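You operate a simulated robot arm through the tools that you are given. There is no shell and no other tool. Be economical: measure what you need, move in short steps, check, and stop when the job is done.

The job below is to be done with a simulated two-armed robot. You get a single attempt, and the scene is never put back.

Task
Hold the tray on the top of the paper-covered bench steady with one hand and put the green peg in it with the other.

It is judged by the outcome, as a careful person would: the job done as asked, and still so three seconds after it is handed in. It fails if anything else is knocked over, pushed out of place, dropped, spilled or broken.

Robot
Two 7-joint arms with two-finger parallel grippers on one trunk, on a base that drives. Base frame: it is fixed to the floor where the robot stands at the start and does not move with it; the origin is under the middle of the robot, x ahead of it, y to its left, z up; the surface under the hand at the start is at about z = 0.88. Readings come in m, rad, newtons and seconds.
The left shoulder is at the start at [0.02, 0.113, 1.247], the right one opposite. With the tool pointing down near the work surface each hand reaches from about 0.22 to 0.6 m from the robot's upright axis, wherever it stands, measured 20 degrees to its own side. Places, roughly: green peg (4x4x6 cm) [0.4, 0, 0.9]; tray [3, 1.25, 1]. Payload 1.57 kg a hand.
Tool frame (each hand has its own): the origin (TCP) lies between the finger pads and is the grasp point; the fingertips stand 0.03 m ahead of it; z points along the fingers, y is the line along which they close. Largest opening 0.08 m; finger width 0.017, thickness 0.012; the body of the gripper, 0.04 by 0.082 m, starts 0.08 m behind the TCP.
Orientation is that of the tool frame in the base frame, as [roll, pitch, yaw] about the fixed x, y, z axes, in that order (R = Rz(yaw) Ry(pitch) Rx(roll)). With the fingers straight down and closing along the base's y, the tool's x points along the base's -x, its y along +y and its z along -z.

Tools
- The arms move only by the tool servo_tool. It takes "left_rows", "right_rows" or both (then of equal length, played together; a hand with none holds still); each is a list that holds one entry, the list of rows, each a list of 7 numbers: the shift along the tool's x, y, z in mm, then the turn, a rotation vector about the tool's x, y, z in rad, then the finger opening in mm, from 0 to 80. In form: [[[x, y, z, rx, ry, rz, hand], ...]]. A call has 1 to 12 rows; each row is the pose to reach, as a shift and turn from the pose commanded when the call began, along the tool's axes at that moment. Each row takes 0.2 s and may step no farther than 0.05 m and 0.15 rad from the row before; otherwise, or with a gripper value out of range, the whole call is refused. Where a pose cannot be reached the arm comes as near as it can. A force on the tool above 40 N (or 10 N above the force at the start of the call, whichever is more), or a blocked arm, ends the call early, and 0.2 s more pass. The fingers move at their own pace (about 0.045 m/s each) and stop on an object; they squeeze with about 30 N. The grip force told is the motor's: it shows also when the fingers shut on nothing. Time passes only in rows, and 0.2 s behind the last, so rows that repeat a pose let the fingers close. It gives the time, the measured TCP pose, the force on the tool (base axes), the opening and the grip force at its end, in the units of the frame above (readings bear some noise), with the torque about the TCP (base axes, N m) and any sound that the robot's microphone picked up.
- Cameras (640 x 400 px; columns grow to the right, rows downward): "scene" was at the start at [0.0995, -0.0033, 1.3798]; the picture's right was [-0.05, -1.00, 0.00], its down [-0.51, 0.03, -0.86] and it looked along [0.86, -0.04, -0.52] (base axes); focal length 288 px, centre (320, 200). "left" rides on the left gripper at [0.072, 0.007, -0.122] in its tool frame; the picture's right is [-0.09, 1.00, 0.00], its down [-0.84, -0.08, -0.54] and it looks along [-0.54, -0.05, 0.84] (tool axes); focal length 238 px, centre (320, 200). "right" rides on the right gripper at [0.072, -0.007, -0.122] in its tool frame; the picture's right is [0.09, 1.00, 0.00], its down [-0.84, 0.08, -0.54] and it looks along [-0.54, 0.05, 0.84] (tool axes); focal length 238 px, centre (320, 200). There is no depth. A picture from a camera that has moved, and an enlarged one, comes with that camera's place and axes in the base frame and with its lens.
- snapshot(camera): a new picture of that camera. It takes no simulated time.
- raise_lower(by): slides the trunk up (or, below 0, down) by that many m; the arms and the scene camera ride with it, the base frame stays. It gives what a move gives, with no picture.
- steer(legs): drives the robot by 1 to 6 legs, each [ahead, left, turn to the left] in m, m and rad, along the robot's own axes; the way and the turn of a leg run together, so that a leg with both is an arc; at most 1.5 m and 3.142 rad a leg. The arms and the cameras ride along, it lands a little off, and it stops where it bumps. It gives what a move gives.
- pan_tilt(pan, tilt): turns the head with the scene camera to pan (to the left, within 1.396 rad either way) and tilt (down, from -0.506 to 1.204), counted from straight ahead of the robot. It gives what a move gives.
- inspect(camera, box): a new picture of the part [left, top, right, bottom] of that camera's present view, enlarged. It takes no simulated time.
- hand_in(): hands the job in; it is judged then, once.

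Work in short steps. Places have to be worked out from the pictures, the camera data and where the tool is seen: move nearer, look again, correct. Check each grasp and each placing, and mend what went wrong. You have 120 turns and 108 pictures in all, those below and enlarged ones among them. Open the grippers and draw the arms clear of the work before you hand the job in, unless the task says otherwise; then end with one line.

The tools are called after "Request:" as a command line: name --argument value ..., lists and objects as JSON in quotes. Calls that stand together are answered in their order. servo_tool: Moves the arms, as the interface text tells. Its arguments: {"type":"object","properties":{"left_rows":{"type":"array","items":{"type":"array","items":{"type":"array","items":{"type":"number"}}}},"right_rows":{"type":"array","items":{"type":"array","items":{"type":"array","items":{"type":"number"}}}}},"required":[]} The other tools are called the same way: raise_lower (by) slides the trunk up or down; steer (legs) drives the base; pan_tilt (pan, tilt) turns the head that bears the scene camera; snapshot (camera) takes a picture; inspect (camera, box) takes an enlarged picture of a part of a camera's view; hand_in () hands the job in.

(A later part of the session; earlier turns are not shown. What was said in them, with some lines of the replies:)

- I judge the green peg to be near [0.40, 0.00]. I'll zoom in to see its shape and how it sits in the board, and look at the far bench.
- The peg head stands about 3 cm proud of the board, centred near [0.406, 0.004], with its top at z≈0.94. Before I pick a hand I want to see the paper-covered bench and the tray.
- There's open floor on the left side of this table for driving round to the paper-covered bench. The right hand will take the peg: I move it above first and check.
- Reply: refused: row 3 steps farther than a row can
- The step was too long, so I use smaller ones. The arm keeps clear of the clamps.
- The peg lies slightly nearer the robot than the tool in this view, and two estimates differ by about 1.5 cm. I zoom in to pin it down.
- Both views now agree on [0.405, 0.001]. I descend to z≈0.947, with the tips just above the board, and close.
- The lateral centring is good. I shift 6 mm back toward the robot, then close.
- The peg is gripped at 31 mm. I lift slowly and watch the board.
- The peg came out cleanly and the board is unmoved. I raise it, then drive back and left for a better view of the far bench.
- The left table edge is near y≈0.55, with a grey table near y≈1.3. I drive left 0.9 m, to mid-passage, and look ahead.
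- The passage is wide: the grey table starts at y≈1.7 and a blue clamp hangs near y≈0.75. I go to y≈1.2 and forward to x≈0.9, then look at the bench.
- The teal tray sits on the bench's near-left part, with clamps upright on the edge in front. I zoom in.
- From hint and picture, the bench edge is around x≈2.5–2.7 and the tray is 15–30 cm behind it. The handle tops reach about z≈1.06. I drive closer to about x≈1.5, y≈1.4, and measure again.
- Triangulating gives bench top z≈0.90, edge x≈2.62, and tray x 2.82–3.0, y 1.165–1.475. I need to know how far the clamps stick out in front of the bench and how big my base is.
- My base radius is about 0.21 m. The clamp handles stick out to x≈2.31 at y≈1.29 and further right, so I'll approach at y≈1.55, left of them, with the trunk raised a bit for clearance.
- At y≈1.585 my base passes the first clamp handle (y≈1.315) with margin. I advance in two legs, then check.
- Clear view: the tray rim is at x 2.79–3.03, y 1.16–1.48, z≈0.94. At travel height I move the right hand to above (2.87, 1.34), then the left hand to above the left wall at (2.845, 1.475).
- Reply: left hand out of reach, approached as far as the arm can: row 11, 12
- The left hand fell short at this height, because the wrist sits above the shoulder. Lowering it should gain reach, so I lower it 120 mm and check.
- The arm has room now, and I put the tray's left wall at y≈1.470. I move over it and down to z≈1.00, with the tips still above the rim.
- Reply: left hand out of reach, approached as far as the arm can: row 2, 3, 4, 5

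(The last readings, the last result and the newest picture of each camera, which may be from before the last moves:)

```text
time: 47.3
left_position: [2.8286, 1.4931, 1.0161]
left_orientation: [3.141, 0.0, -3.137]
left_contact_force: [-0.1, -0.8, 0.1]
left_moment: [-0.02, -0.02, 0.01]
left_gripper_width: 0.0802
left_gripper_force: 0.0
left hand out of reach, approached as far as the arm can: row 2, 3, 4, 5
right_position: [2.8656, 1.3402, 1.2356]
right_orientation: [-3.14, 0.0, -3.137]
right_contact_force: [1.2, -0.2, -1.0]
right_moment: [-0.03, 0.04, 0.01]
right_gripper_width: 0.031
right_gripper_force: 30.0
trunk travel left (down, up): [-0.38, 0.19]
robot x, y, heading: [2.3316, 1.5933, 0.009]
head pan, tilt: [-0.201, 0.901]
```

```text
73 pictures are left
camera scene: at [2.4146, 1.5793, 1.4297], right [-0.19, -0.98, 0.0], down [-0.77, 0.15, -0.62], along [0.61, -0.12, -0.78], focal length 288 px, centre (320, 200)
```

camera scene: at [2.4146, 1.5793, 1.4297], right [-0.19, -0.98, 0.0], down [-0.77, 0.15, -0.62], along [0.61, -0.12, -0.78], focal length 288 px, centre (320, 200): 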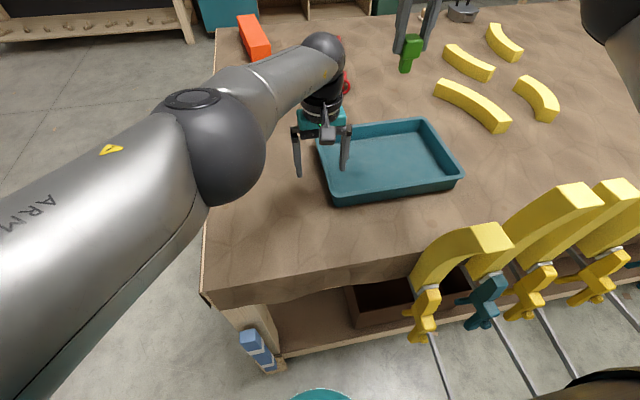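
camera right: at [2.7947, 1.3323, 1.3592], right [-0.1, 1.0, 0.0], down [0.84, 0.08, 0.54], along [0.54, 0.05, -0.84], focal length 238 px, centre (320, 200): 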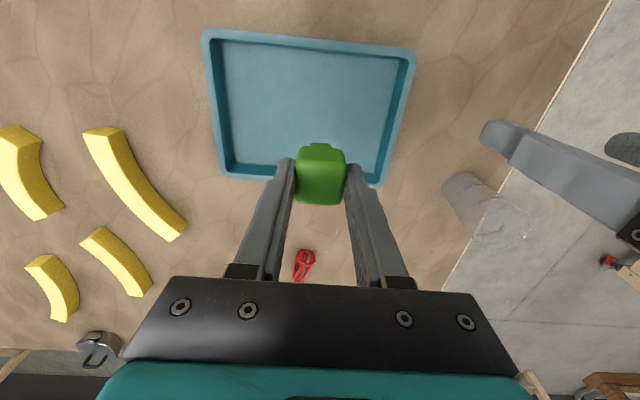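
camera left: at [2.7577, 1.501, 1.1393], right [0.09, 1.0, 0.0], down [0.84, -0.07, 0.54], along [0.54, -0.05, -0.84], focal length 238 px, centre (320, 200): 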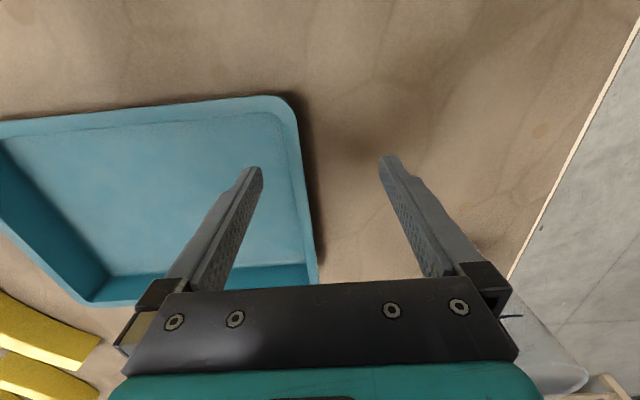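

The left arm's reach limit is near (2.829, 1.493) at this height. I'll raise the hand, lower the trunk 0.10 m for better arm geometry, and creep 2 cm forward.

Request:
servo_tool --left_rows '[[[0, 0, -40, 0, 0, 0, 80], [0, 0, -80, 0, 0, 0, 80], [0, 0, -120, 0, 0, 0, 80], [0, 0, -120, 0, 0, 0, 80]]]'

Request:
steer --legs '[[0.025, 0, 0]]'

Request:
raise_lower --by -0.1

Request:
snapshot --camera "scene"

Request:
snapshot --camera "left"

```text
time: 48.3
left_position: [2.8322, 1.4914, 1.1396]
left_orientation: [-3.141, 0.0, -3.135]
left_contact_force: [0.1, 0.0, 0.0]
left_moment: [-0.02, 0.0, 0.01]
left_gripper_width: 0.0798
left_gripper_force: 0.1
right_position: [2.8649, 1.3388, 1.2371]
right_orientation: [3.14, -0.001, -3.139]
right_contact_force: [-0.3, -0.1, -1.1]
right_moment: [-0.04, 0.01, 0.01]
right_gripper_width: 0.031
right_gripper_force: 30.1
trunk travel left (down, up): [-0.38, 0.19]
robot x, y, heading: [2.3325, 1.5919, 0.002]
head pan, tilt: [-0.201, 0.901]
```

```text
time: 49.1
left_position: [2.8571, 1.4909, 1.1393]
left_orientation: [-3.141, 0.0, -3.137]
left_contact_force: [0.3, -0.1, 0.5]
left_moment: [-0.01, 0.04, -0.02]
left_gripper_width: 0.0802
left_gripper_force: 0.2
right_position: [2.8907, 1.3394, 1.2359]
right_orientation: [3.141, -0.001, -3.137]
right_contact_force: [0.4, 0.2, -1.9]
right_moment: [0.01, 0.02, 0.0]
right_gripper_width: 0.0309
right_gripper_force: 29.7
trunk travel left (down, up): [-0.38, 0.19]
robot x, y, heading: [2.3567, 1.5916, 0.003]
head pan, tilt: [-0.201, 0.901]
```

```text
time: 50.4
left_position: [2.8574, 1.4912, 1.0383]
left_orientation: [-3.141, -0.001, -3.137]
left_contact_force: [0.9, 0.0, -0.2]
left_moment: [0.01, -0.01, 0.02]
left_gripper_width: 0.0798
left_gripper_force: 0.0
right_position: [2.8892, 1.3388, 1.1372]
right_orientation: [-3.141, -0.001, -3.139]
right_contact_force: [0.0, -0.1, -0.3]
right_moment: [-0.01, 0.02, -0.03]
right_gripper_width: 0.0309
right_gripper_force: 29.7
trunk travel left (down, up): [-0.28, 0.29]
robot x, y, heading: [2.355, 1.5908, 0.007]
head pan, tilt: [-0.201, 0.901]
```

```text
72 pictures are left
camera scene: at [2.439, 1.5795, 1.3298], right [-0.2, -0.98, 0.0], down [-0.77, 0.15, -0.62], along [0.61, -0.12, -0.78], focal length 288 px, centre (320, 200)
```

scene: 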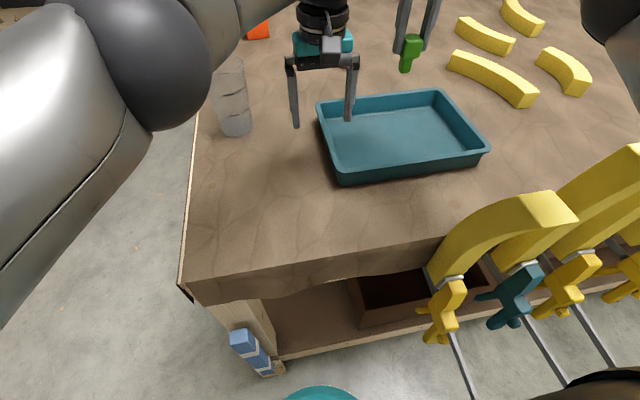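

```text
71 pictures are left
camera left: at [2.7854, 1.499, 1.162], right [0.09, 1.0, 0.0], down [0.84, -0.07, 0.54], along [0.54, -0.05, -0.84], focal length 238 px, centre (320, 200)
```

left: 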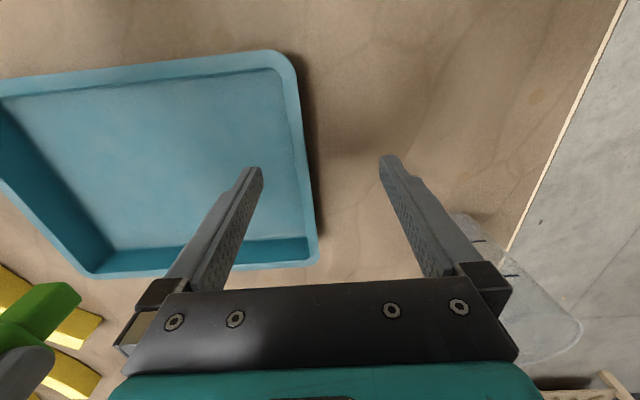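

Good progress. Now I shift 20 mm right onto the wall and lower to z≈0.985, with the tips just above the rim.

Request:
servo_tool --left_rows '[[[5, -10, 10, 0, 0, 0, 80], [10, -20, 30, 0, 0, 0, 80], [10, -20, 52, 0, 0, 0, 80], [10, -20, 52, 0, 0, 0, 80]]]'

Request:
snapshot --camera "left"

Request:
inspect --camera "scene" --box '[240, 60, 480, 210]'

```text
time: 51.4
left_position: [2.8467, 1.4717, 0.9878]
left_orientation: [3.141, 0.003, -3.137]
left_contact_force: [0.5, 0.4, -0.7]
left_moment: [-0.04, -0.01, 0.0]
left_gripper_width: 0.08
left_gripper_force: 0.0
right_position: [2.8884, 1.3408, 1.1368]
right_orientation: [-3.141, 0.0, -3.138]
right_contact_force: [0.3, 0.5, -0.4]
right_moment: [0.0, 0.07, 0.01]
right_gripper_width: 0.0308
right_gripper_force: 29.8
trunk travel left (down, up): [-0.28, 0.29]
robot x, y, heading: [2.3527, 1.5919, -0.0]
head pan, tilt: [-0.201, 0.901]
```

```text
70 pictures are left
camera left: at [2.7747, 1.4791, 1.1098], right [0.09, 1.0, 0.0], down [0.84, -0.07, 0.54], along [0.54, -0.05, -0.84], focal length 238 px, centre (320, 200)
```

left: 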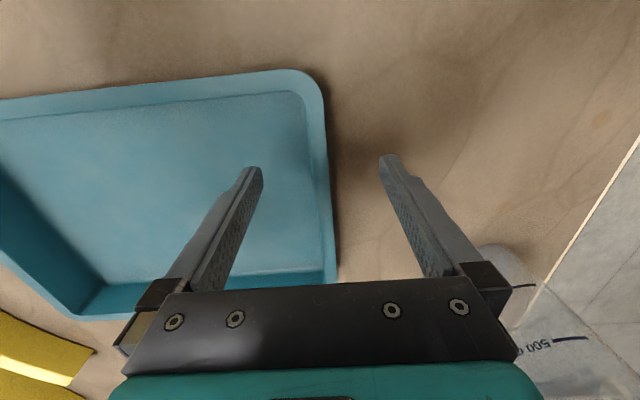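

```text
2.67 times, centred on (360, 135) of scene
camera zoom: at [2.439, 1.5795, 1.3297], right [-0.2, -0.98, 0.0], down [-0.77, 0.15, -0.62], along [0.61, -0.12, -0.78], focal length 767 px, centre (213, 373)
```

zoom: 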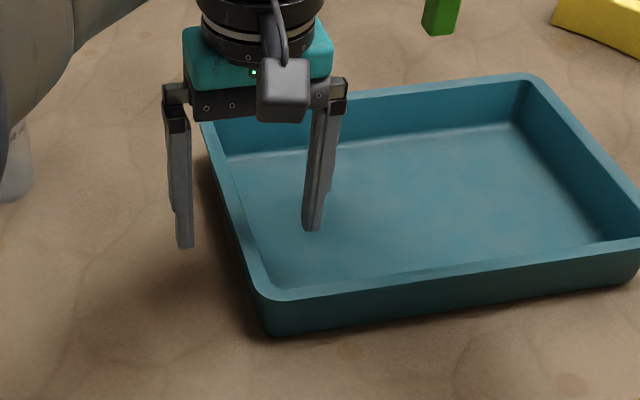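

The wall is centred between the fingers. I lower 38 mm to straddle the rim, then close onto it gently.

Request:
servo_tool --left_rows '[[[0, 1, 15, 0, 0, 0, 80], [0, 1, 30, 0, 0, 0, 80], [0, 1, 38, 0, 0, 0, 80], [0, 1, 38, 0, 0, 0, 80]]]'

Request:
inspect --camera "scene" --box '[240, 60, 480, 210]'

Request:
snapshot --camera "left"

```text
time: 52.4
left_position: [2.8455, 1.4735, 0.9496]
left_orientation: [-3.14, 0.002, -3.136]
left_contact_force: [-0.4, 0.7, 0.5]
left_moment: [-0.01, -0.02, 0.01]
left_gripper_width: 0.0799
left_gripper_force: 0.1
right_position: [2.89, 1.3404, 1.1363]
right_orientation: [-3.141, -0.001, -3.138]
right_contact_force: [0.2, -0.2, 0.2]
right_moment: [0.02, -0.01, -0.03]
right_gripper_width: 0.0309
right_gripper_force: 29.2
trunk travel left (down, up): [-0.28, 0.29]
robot x, y, heading: [2.3585, 1.5958, 0.007]
head pan, tilt: [-0.201, 0.901]
```

```text
2.67 times, centred on (360, 135) of scene
camera zoom: at [2.4391, 1.5795, 1.3297], right [-0.2, -0.98, 0.0], down [-0.77, 0.15, -0.62], along [0.61, -0.12, -0.78], focal length 767 px, centre (213, 373)
```

zoom: 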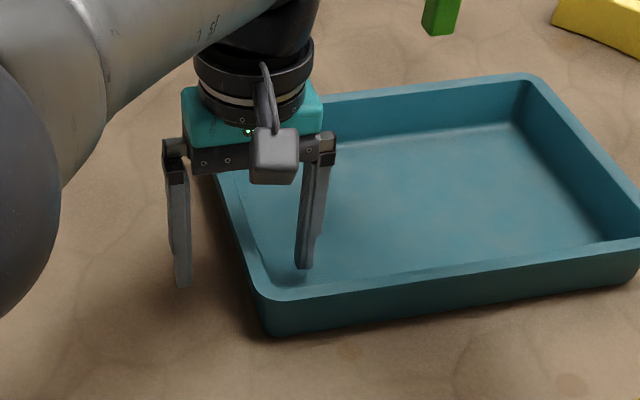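

```text
67 pictures are left
camera left: at [2.775, 1.4812, 1.0718], right [0.09, 1.0, 0.0], down [0.84, -0.07, 0.54], along [0.54, -0.05, -0.84], focal length 238 px, centre (320, 200)
```

left: 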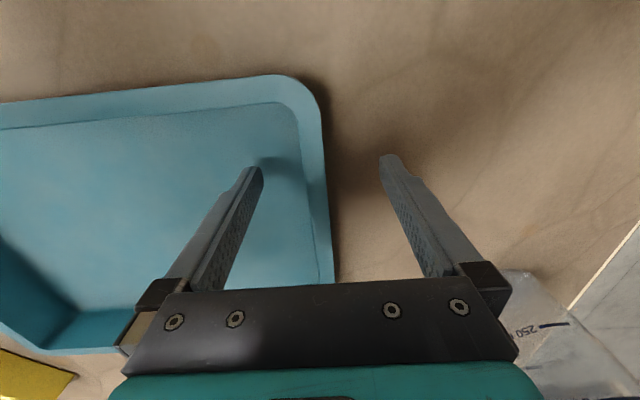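

The fingers straddle the left wall, well centred. I close the grip.

Request:
servo_tool --left_rows '[[[0, 0, 0, 0, 0, 0, 60], [0, 0, 0, 0, 0, 0, 40], [0, 0, 0, 0, 0, 0, 20], [0, 0, 0, 0, 0, 0, 5], [0, 0, 0, 0, 0, 0, 5], [0, 0, 0, 0, 0, 0, 5]]]'

Request:
inspect --camera "scene" --box '[240, 60, 480, 210]'

Request:
snapshot --camera "right"

```text
time: 53.8
left_position: [2.8457, 1.4728, 0.9497]
left_orientation: [-3.141, 0.003, -3.137]
left_contact_force: [0.2, -0.3, 0.0]
left_moment: [-0.27, -0.05, -0.01]
left_gripper_width: 0.0115
left_gripper_force: 29.2
right_position: [2.8891, 1.3393, 1.1376]
right_orientation: [3.141, 0.0, -3.139]
right_contact_force: [-1.5, 0.0, -0.7]
right_moment: [0.02, -0.03, -0.02]
right_gripper_width: 0.0305
right_gripper_force: 30.2
trunk travel left (down, up): [-0.28, 0.29]
robot x, y, heading: [2.3563, 1.5931, 0.001]
head pan, tilt: [-0.201, 0.901]
```

```text
2.67 times, centred on (360, 135) of scene
camera zoom: at [2.4391, 1.5795, 1.3297], right [-0.2, -0.98, 0.0], down [-0.77, 0.15, -0.62], along [0.61, -0.12, -0.78], focal length 767 px, centre (213, 373)
```

zoom: 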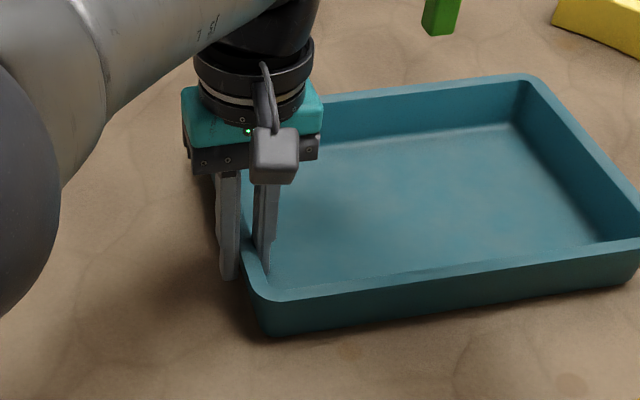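

```text
65 pictures are left
camera right: at [2.8195, 1.3333, 1.2593], right [-0.1, 1.0, 0.0], down [0.84, 0.08, 0.54], along [0.54, 0.05, -0.84], focal length 238 px, centre (320, 200)
```

right: 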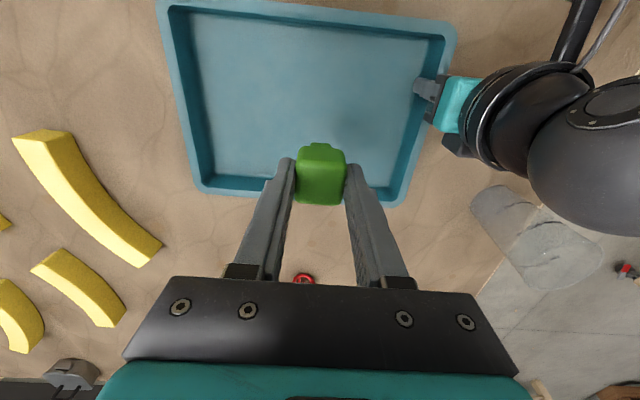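

The tray wall is held (11.5 mm, 29 N) and hasn't moved. With the left hand holding, I lower the peg toward (2.87, 1.335) in the tray, stopping just above the floor.

Request:
servo_tool --right_rows '[[[6, -2, 35, 0, 0, 0, 10], [12, -4, 70, 0, 0, 0, 10], [19, -4, 105, 0, 0, 0, 10], [19, -4, 130, 0, 0, 0, 10], [19, -4, 145, 0, 0, 0, 10], [19, -4, 145, 0, 0, 0, 10]]]'

Request:
inspect --camera "scene" --box '[240, 60, 480, 210]'

Request:
snapshot --camera "right"

```text
time: 55.2
left_position: [2.8469, 1.4743, 0.9499]
left_orientation: [-3.139, 0.003, -3.136]
left_contact_force: [-0.4, 0.9, 0.1]
left_moment: [-0.31, 0.04, -0.04]
left_gripper_width: 0.0118
left_gripper_force: 29.2
right_position: [2.8711, 1.3354, 0.992]
right_orientation: [-3.141, 0.001, -3.138]
right_contact_force: [-0.7, 0.6, -1.0]
right_moment: [0.0, -0.02, -0.02]
right_gripper_width: 0.0307
right_gripper_force: 29.5
trunk travel left (down, up): [-0.28, 0.29]
robot x, y, heading: [2.3583, 1.5937, 0.005]
head pan, tilt: [-0.201, 0.901]
```

```text
2.67 times, centred on (360, 135) of scene
camera zoom: at [2.439, 1.5797, 1.3297], right [-0.2, -0.98, 0.0], down [-0.77, 0.15, -0.62], along [0.61, -0.12, -0.78], focal length 767 px, centre (213, 373)
```

zoom: 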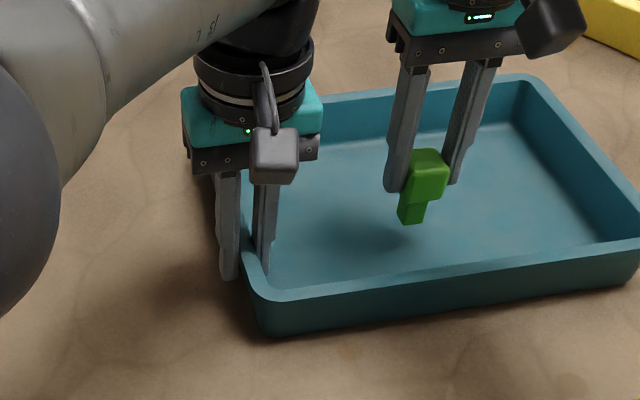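

```text
63 pictures are left
camera right: at [2.8014, 1.3286, 1.1147], right [-0.1, 1.0, 0.0], down [0.84, 0.08, 0.54], along [0.54, 0.05, -0.84], focal length 238 px, centre (320, 200)
```

right: 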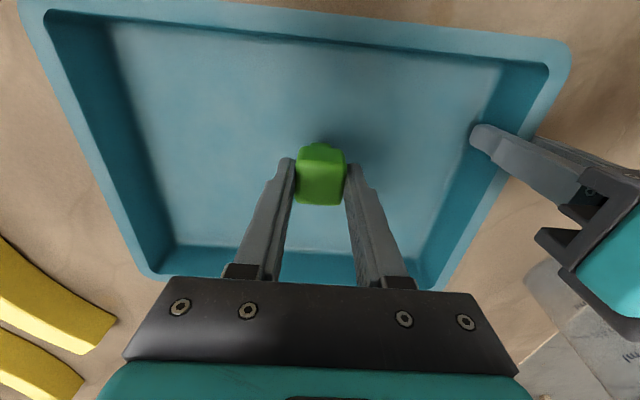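

The peg is over the tray and nearly at the floor. I lower slowly, watching the contact force.

Request:
servo_tool --right_rows '[[[0, 0, 4, 0, 0, 0, 10], [0, 0, 8, 0, 0, 0, 10], [0, 0, 11, 0, 0, 0, 10], [0, 0, 11, 0, 0, 0, 10]]]'

Request:
inspect --camera "scene" --box '[340, 80, 460, 155]'

```text
time: 56.2
left_position: [2.8462, 1.4729, 0.9493]
left_orientation: [-3.141, 0.002, -3.138]
left_contact_force: [-0.3, 1.1, -0.2]
left_moment: [-0.31, 0.02, -0.06]
left_gripper_width: 0.0116
left_gripper_force: 29.3
right_position: [2.8706, 1.3344, 0.9798]
right_orientation: [3.141, -0.001, -3.139]
right_contact_force: [0.1, 0.0, -0.6]
right_moment: [0.0, -0.01, -0.01]
right_gripper_width: 0.0309
right_gripper_force: 30.4
trunk travel left (down, up): [-0.28, 0.29]
robot x, y, heading: [2.3603, 1.5927, 0.008]
head pan, tilt: [-0.201, 0.901]
```

```text
5.33 times, centred on (400, 118) of scene
camera zoom: at [2.439, 1.5797, 1.3297], right [-0.2, -0.98, 0.0], down [-0.77, 0.15, -0.62], along [0.61, -0.12, -0.78], focal length 1533 px, centre (-107, 640)
```

zoom: 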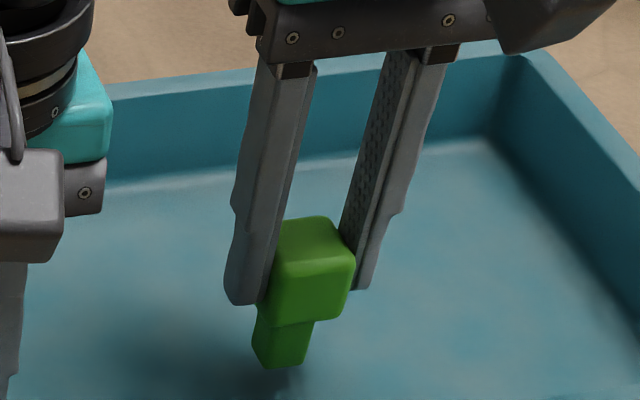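

Still off the floor, so I keep lowering in fine steps.

Request:
servo_tool --right_rows '[[[0, 0, 3, 0, 0, 0, 10], [0, 0, 6, 0, 0, 0, 10], [0, 0, 8, 0, 0, 0, 10], [0, 0, 8, 0, 0, 0, 10]]]'

Request:
inspect --camera "scene" --box '[340, 80, 460, 155]'

```text
time: 57.2
left_position: [2.8464, 1.4734, 0.9502]
left_orientation: [-3.141, 0.002, -3.137]
left_contact_force: [0.0, 1.7, 0.1]
left_moment: [-0.29, 0.02, 0.0]
left_gripper_width: 0.0116
left_gripper_force: 28.5
right_position: [2.8706, 1.3352, 0.9727]
right_orientation: [-3.141, 0.0, -3.137]
right_contact_force: [0.0, 0.3, 0.0]
right_moment: [0.05, 0.0, -0.02]
right_gripper_width: 0.0307
right_gripper_force: 29.9
trunk travel left (down, up): [-0.28, 0.29]
robot x, y, heading: [2.3544, 1.5935, 0.007]
head pan, tilt: [-0.201, 0.901]
```

```text
5.33 times, centred on (400, 118) of scene
camera zoom: at [2.439, 1.5797, 1.3297], right [-0.2, -0.98, 0.0], down [-0.77, 0.15, -0.62], along [0.61, -0.12, -0.78], focal length 1533 px, centre (-107, 640)
```

zoom: 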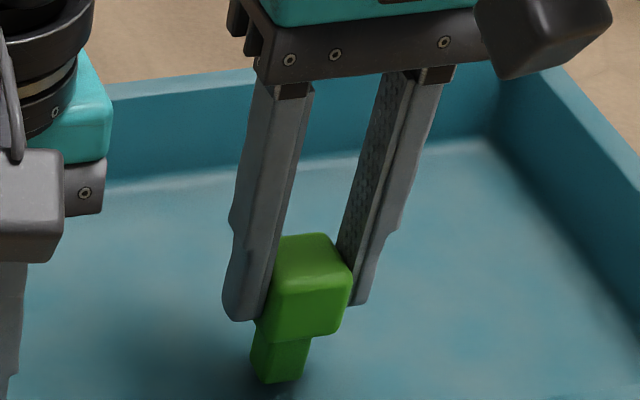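

No contact yet; the shadow is closing in. I lower further in 2–3 mm rows.

Request:
servo_tool --right_rows '[[[0, 0, 3, 0, 0, 0, 10], [0, 0, 6, 0, 0, 0, 10], [0, 0, 8, 0, 0, 0, 10], [0, 0, 8, 0, 0, 0, 10]]]'

Request:
inspect --camera "scene" --box '[340, 90, 460, 165]'

```text
time: 58.2
left_position: [2.8452, 1.4742, 0.9499]
left_orientation: [-3.137, 0.004, -3.136]
left_contact_force: [6.2, -2.3, -7.8]
left_moment: [-0.32, 0.17, 0.1]
left_gripper_width: 0.0116
left_gripper_force: 28.7
right_position: [2.8712, 1.3363, 0.9682]
right_orientation: [3.139, 0.008, -3.138]
right_contact_force: [-4.7, -0.5, 26.7]
right_moment: [-0.05, 0.32, 0.02]
right_gripper_width: 0.031
right_gripper_force: 30.0
trunk travel left (down, up): [-0.28, 0.29]
robot x, y, heading: [2.3537, 1.5922, 0.002]
head pan, tilt: [-0.201, 0.901]
```

```text
5.33 times, centred on (400, 128) of scene
camera zoom: at [2.4379, 1.58, 1.33], right [-0.2, -0.98, 0.0], down [-0.77, 0.15, -0.62], along [0.61, -0.12, -0.78], focal length 1533 px, centre (-107, 587)
```

zoom: 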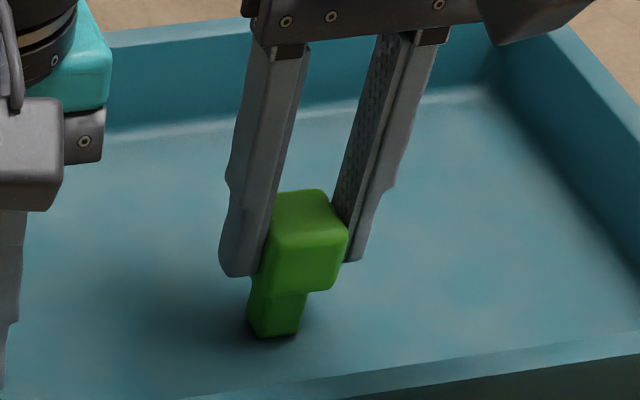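

Contact reached (27 N down). I ease up 3.5 mm to unload, then open slowly.

Request:
servo_tool --right_rows '[[[0, 0, -3.5, 0, 0, 0, 10], [0, 0, -3.5, 0, 0, 0, 10]]]'

Request:
servo_tool --right_rows '[[[0, 0, 0, 0, 0, 0, 33], [0, 0, 0, 0, 0, 0, 36], [0, 0, 0, 0, 0, 0, 45], [0, 0, 0, 0, 0, 0, 60], [0, 0, 0, 0, 0, 0, 70], [0, 0, 0, 0, 0, 0, 70]]]'

Request:
inspect --camera "scene" --box '[240, 60, 480, 210]'

```text
time: 58.8
left_position: [2.8468, 1.4748, 0.9495]
left_orientation: [-3.139, 0.002, -3.138]
left_contact_force: [-3.7, 1.8, -4.1]
left_moment: [-0.3, -0.74, 0.06]
left_gripper_width: 0.0113
left_gripper_force: 29.0
right_position: [2.8714, 1.3345, 0.9677]
right_orientation: [-3.141, 0.002, -3.139]
right_contact_force: [4.9, -0.7, 13.1]
right_moment: [-0.01, -0.35, -0.02]
right_gripper_width: 0.0307
right_gripper_force: 30.5
trunk travel left (down, up): [-0.28, 0.29]
robot x, y, heading: [2.3557, 1.5932, 0.006]
head pan, tilt: [-0.201, 0.901]
```

```text
time: 60.2
left_position: [2.8476, 1.4749, 0.9497]
left_orientation: [-3.14, 0.002, -3.136]
left_contact_force: [0.5, -1.2, -0.1]
left_moment: [-0.32, 0.26, 0.03]
left_gripper_width: 0.0115
left_gripper_force: 28.6
right_position: [2.8707, 1.3361, 0.9689]
right_orientation: [3.14, 0.0, -3.139]
right_contact_force: [0.6, 0.2, -0.1]
right_moment: [0.03, -0.04, 0.0]
right_gripper_width: 0.0704
right_gripper_force: 0.1
trunk travel left (down, up): [-0.28, 0.29]
robot x, y, heading: [2.3503, 1.5945, 0.006]
head pan, tilt: [-0.201, 0.901]
```

```text
2.67 times, centred on (360, 135) of scene
camera zoom: at [2.4391, 1.5794, 1.3297], right [-0.2, -0.98, 0.0], down [-0.77, 0.15, -0.62], along [0.61, -0.12, -0.78], focal length 767 px, centre (213, 373)
```

zoom: 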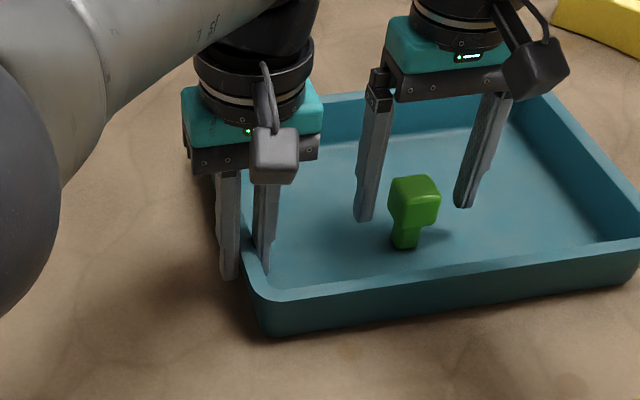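

The peg stands upright in the tray. I withdraw the right hand straight up to about z≈1.15 while the left still holds.

Request:
servo_tool --right_rows '[[[0, 0, -20, 0, 0, 0, 70], [0, 0, -50, 0, 0, 0, 70], [0, 0, -90, 0, 0, 0, 70], [0, 0, -130, 0, 0, 0, 70], [0, 0, -170, 0, 0, 0, 70], [0, 0, -190, 0, 0, 0, 70]]]'

Request:
servo_tool --left_rows '[[[0, 0, 0, 0, 0, 0, 15], [0, 0, 0, 0, 0, 0, 25], [0, 0, 0, 0, 0, 0, 40], [0, 0, 0, 0, 0, 0, 50], [0, 0, 0, 0, 0, 0, 50]]]'

Request:
inspect --camera "scene" --box '[240, 60, 480, 210]'

Request:
snapshot --camera "left"

```text
time: 61.6
left_position: [2.8461, 1.4734, 0.9504]
left_orientation: [-3.141, 0.004, -3.136]
left_contact_force: [-0.2, 0.2, 1.1]
left_moment: [-0.37, -0.13, -0.03]
left_gripper_width: 0.0116
left_gripper_force: 28.9
right_position: [2.8698, 1.338, 1.1617]
right_orientation: [3.141, 0.002, -3.139]
right_contact_force: [-0.6, -0.8, 0.0]
right_moment: [0.05, 0.01, 0.06]
right_gripper_width: 0.0702
right_gripper_force: 0.1
trunk travel left (down, up): [-0.28, 0.29]
robot x, y, heading: [2.3546, 1.5911, 0.008]
head pan, tilt: [-0.201, 0.901]
```

```text
time: 62.8
left_position: [2.8467, 1.4732, 0.9503]
left_orientation: [-3.141, 0.003, -3.135]
left_contact_force: [0.4, -0.8, 0.6]
left_moment: [-0.02, 0.01, 0.04]
left_gripper_width: 0.05
left_gripper_force: 0.0
right_position: [2.8708, 1.3366, 1.1608]
right_orientation: [3.141, 0.0, -3.139]
right_contact_force: [-0.2, -0.4, -0.8]
right_moment: [0.05, -0.02, 0.01]
right_gripper_width: 0.07
right_gripper_force: 0.0
trunk travel left (down, up): [-0.28, 0.29]
robot x, y, heading: [2.3532, 1.5912, 0.003]
head pan, tilt: [-0.201, 0.901]
```

```text
2.67 times, centred on (360, 135) of scene
camera zoom: at [2.4391, 1.5795, 1.3297], right [-0.2, -0.98, 0.0], down [-0.77, 0.15, -0.62], along [0.61, -0.12, -0.78], focal length 767 px, centre (213, 373)
```

zoom: 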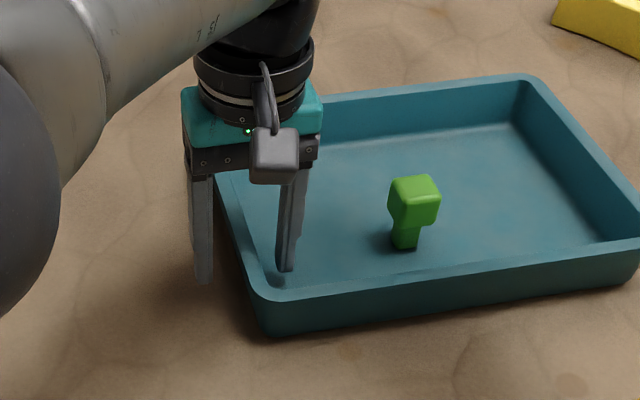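

```text
57 pictures are left
camera left: at [2.7751, 1.4812, 1.0719], right [0.09, 1.0, 0.0], down [0.84, -0.07, 0.54], along [0.54, -0.05, -0.84], focal length 238 px, centre (320, 200)
```

left: 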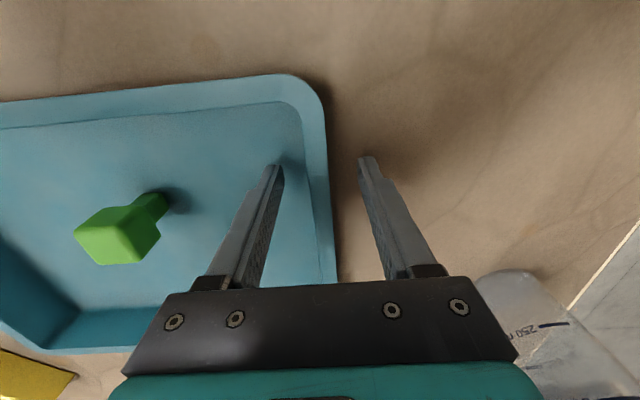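

Left grip released, and tray and peg are undisturbed. I lift the left hand straight up, raise the trunk, and back away from the bench.

Request:
servo_tool --left_rows '[[[0, 0, -20, 0, 0, 0, 50], [0, 0, -60, 0, 0, 0, 50], [0, 0, -100, 0, 0, 0, 50], [0, 0, -140, 0, 0, 0, 50], [0, 0, -180, 0, 0, 0, 50], [0, 0, -200, 0, 0, 0, 50]]]'

Request:
raise_lower --by 0.1

Request:
steer --legs '[[-0.4, 0, 0]]'

Request:
snapshot --camera "scene"

```text
time: 64.2
left_position: [2.8416, 1.4791, 1.1335]
left_orientation: [-3.14, -0.001, -3.137]
left_contact_force: [0.5, -0.4, -0.7]
left_moment: [-0.02, 0.01, 0.0]
left_gripper_width: 0.0499
left_gripper_force: 0.0
left hand out of reach, approached as far as the arm can: row 5, 6
right_position: [2.8693, 1.336, 1.1593]
right_orientation: [3.141, 0.0, -3.138]
right_contact_force: [-1.2, 0.1, 0.6]
right_moment: [0.01, 0.0, -0.02]
right_gripper_width: 0.0701
right_gripper_force: 0.1
trunk travel left (down, up): [-0.28, 0.29]
robot x, y, heading: [2.3556, 1.594, 0.004]
head pan, tilt: [-0.201, 0.901]
```

```text
time: 65.5
left_position: [2.8408, 1.479, 1.2341]
left_orientation: [-3.14, 0.003, -3.136]
left_contact_force: [0.0, 0.3, -0.2]
left_moment: [-0.03, -0.01, -0.02]
left_gripper_width: 0.05
left_gripper_force: 0.1
right_position: [2.8696, 1.3374, 1.2607]
right_orientation: [-3.141, 0.002, -3.139]
right_contact_force: [0.4, 1.1, 0.6]
right_moment: [0.01, 0.0, 0.02]
right_gripper_width: 0.0699
right_gripper_force: 0.1
trunk travel left (down, up): [-0.38, 0.19]
robot x, y, heading: [2.3574, 1.5916, 0.007]
head pan, tilt: [-0.201, 0.901]
```

```text
time: 68.0
left_position: [2.4406, 1.4796, 1.2341]
left_orientation: [-3.14, 0.001, -3.131]
left_contact_force: [-0.4, 0.6, -0.4]
left_moment: [0.01, -0.01, 0.04]
left_gripper_width: 0.0502
left_gripper_force: 0.1
right_position: [2.4705, 1.3357, 1.2611]
right_orientation: [-3.141, 0.001, -3.13]
right_contact_force: [-0.5, 0.3, 0.4]
right_moment: [-0.04, -0.05, 0.0]
right_gripper_width: 0.0699
right_gripper_force: 0.1
trunk travel left (down, up): [-0.38, 0.19]
robot x, y, heading: [1.9568, 1.5885, 0.011]
head pan, tilt: [-0.201, 0.901]
```

```text
56 pictures are left
camera scene: at [2.0393, 1.577, 1.4298], right [-0.19, -0.98, 0.0], down [-0.77, 0.15, -0.62], along [0.61, -0.12, -0.78], focal length 288 px, centre (320, 200)
```

scene: 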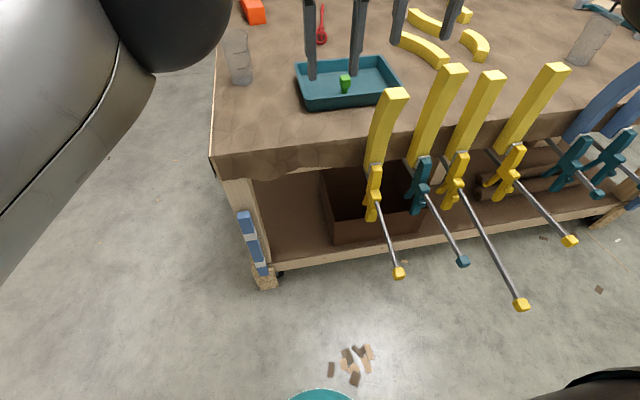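

The peg stands in the tray, everything else on the bench is in place, and both arms are clear with the grippers open. I hand in.

Request:
hand_in

```text
The job is handed in.
```

The green peg is standing upright in the tray: the left hand held the tray steady while the right hand set the peg down. The tray stayed where it was, I saw nothing else knocked or moved, and both arms were drawn clear with grippers open before I handed in.
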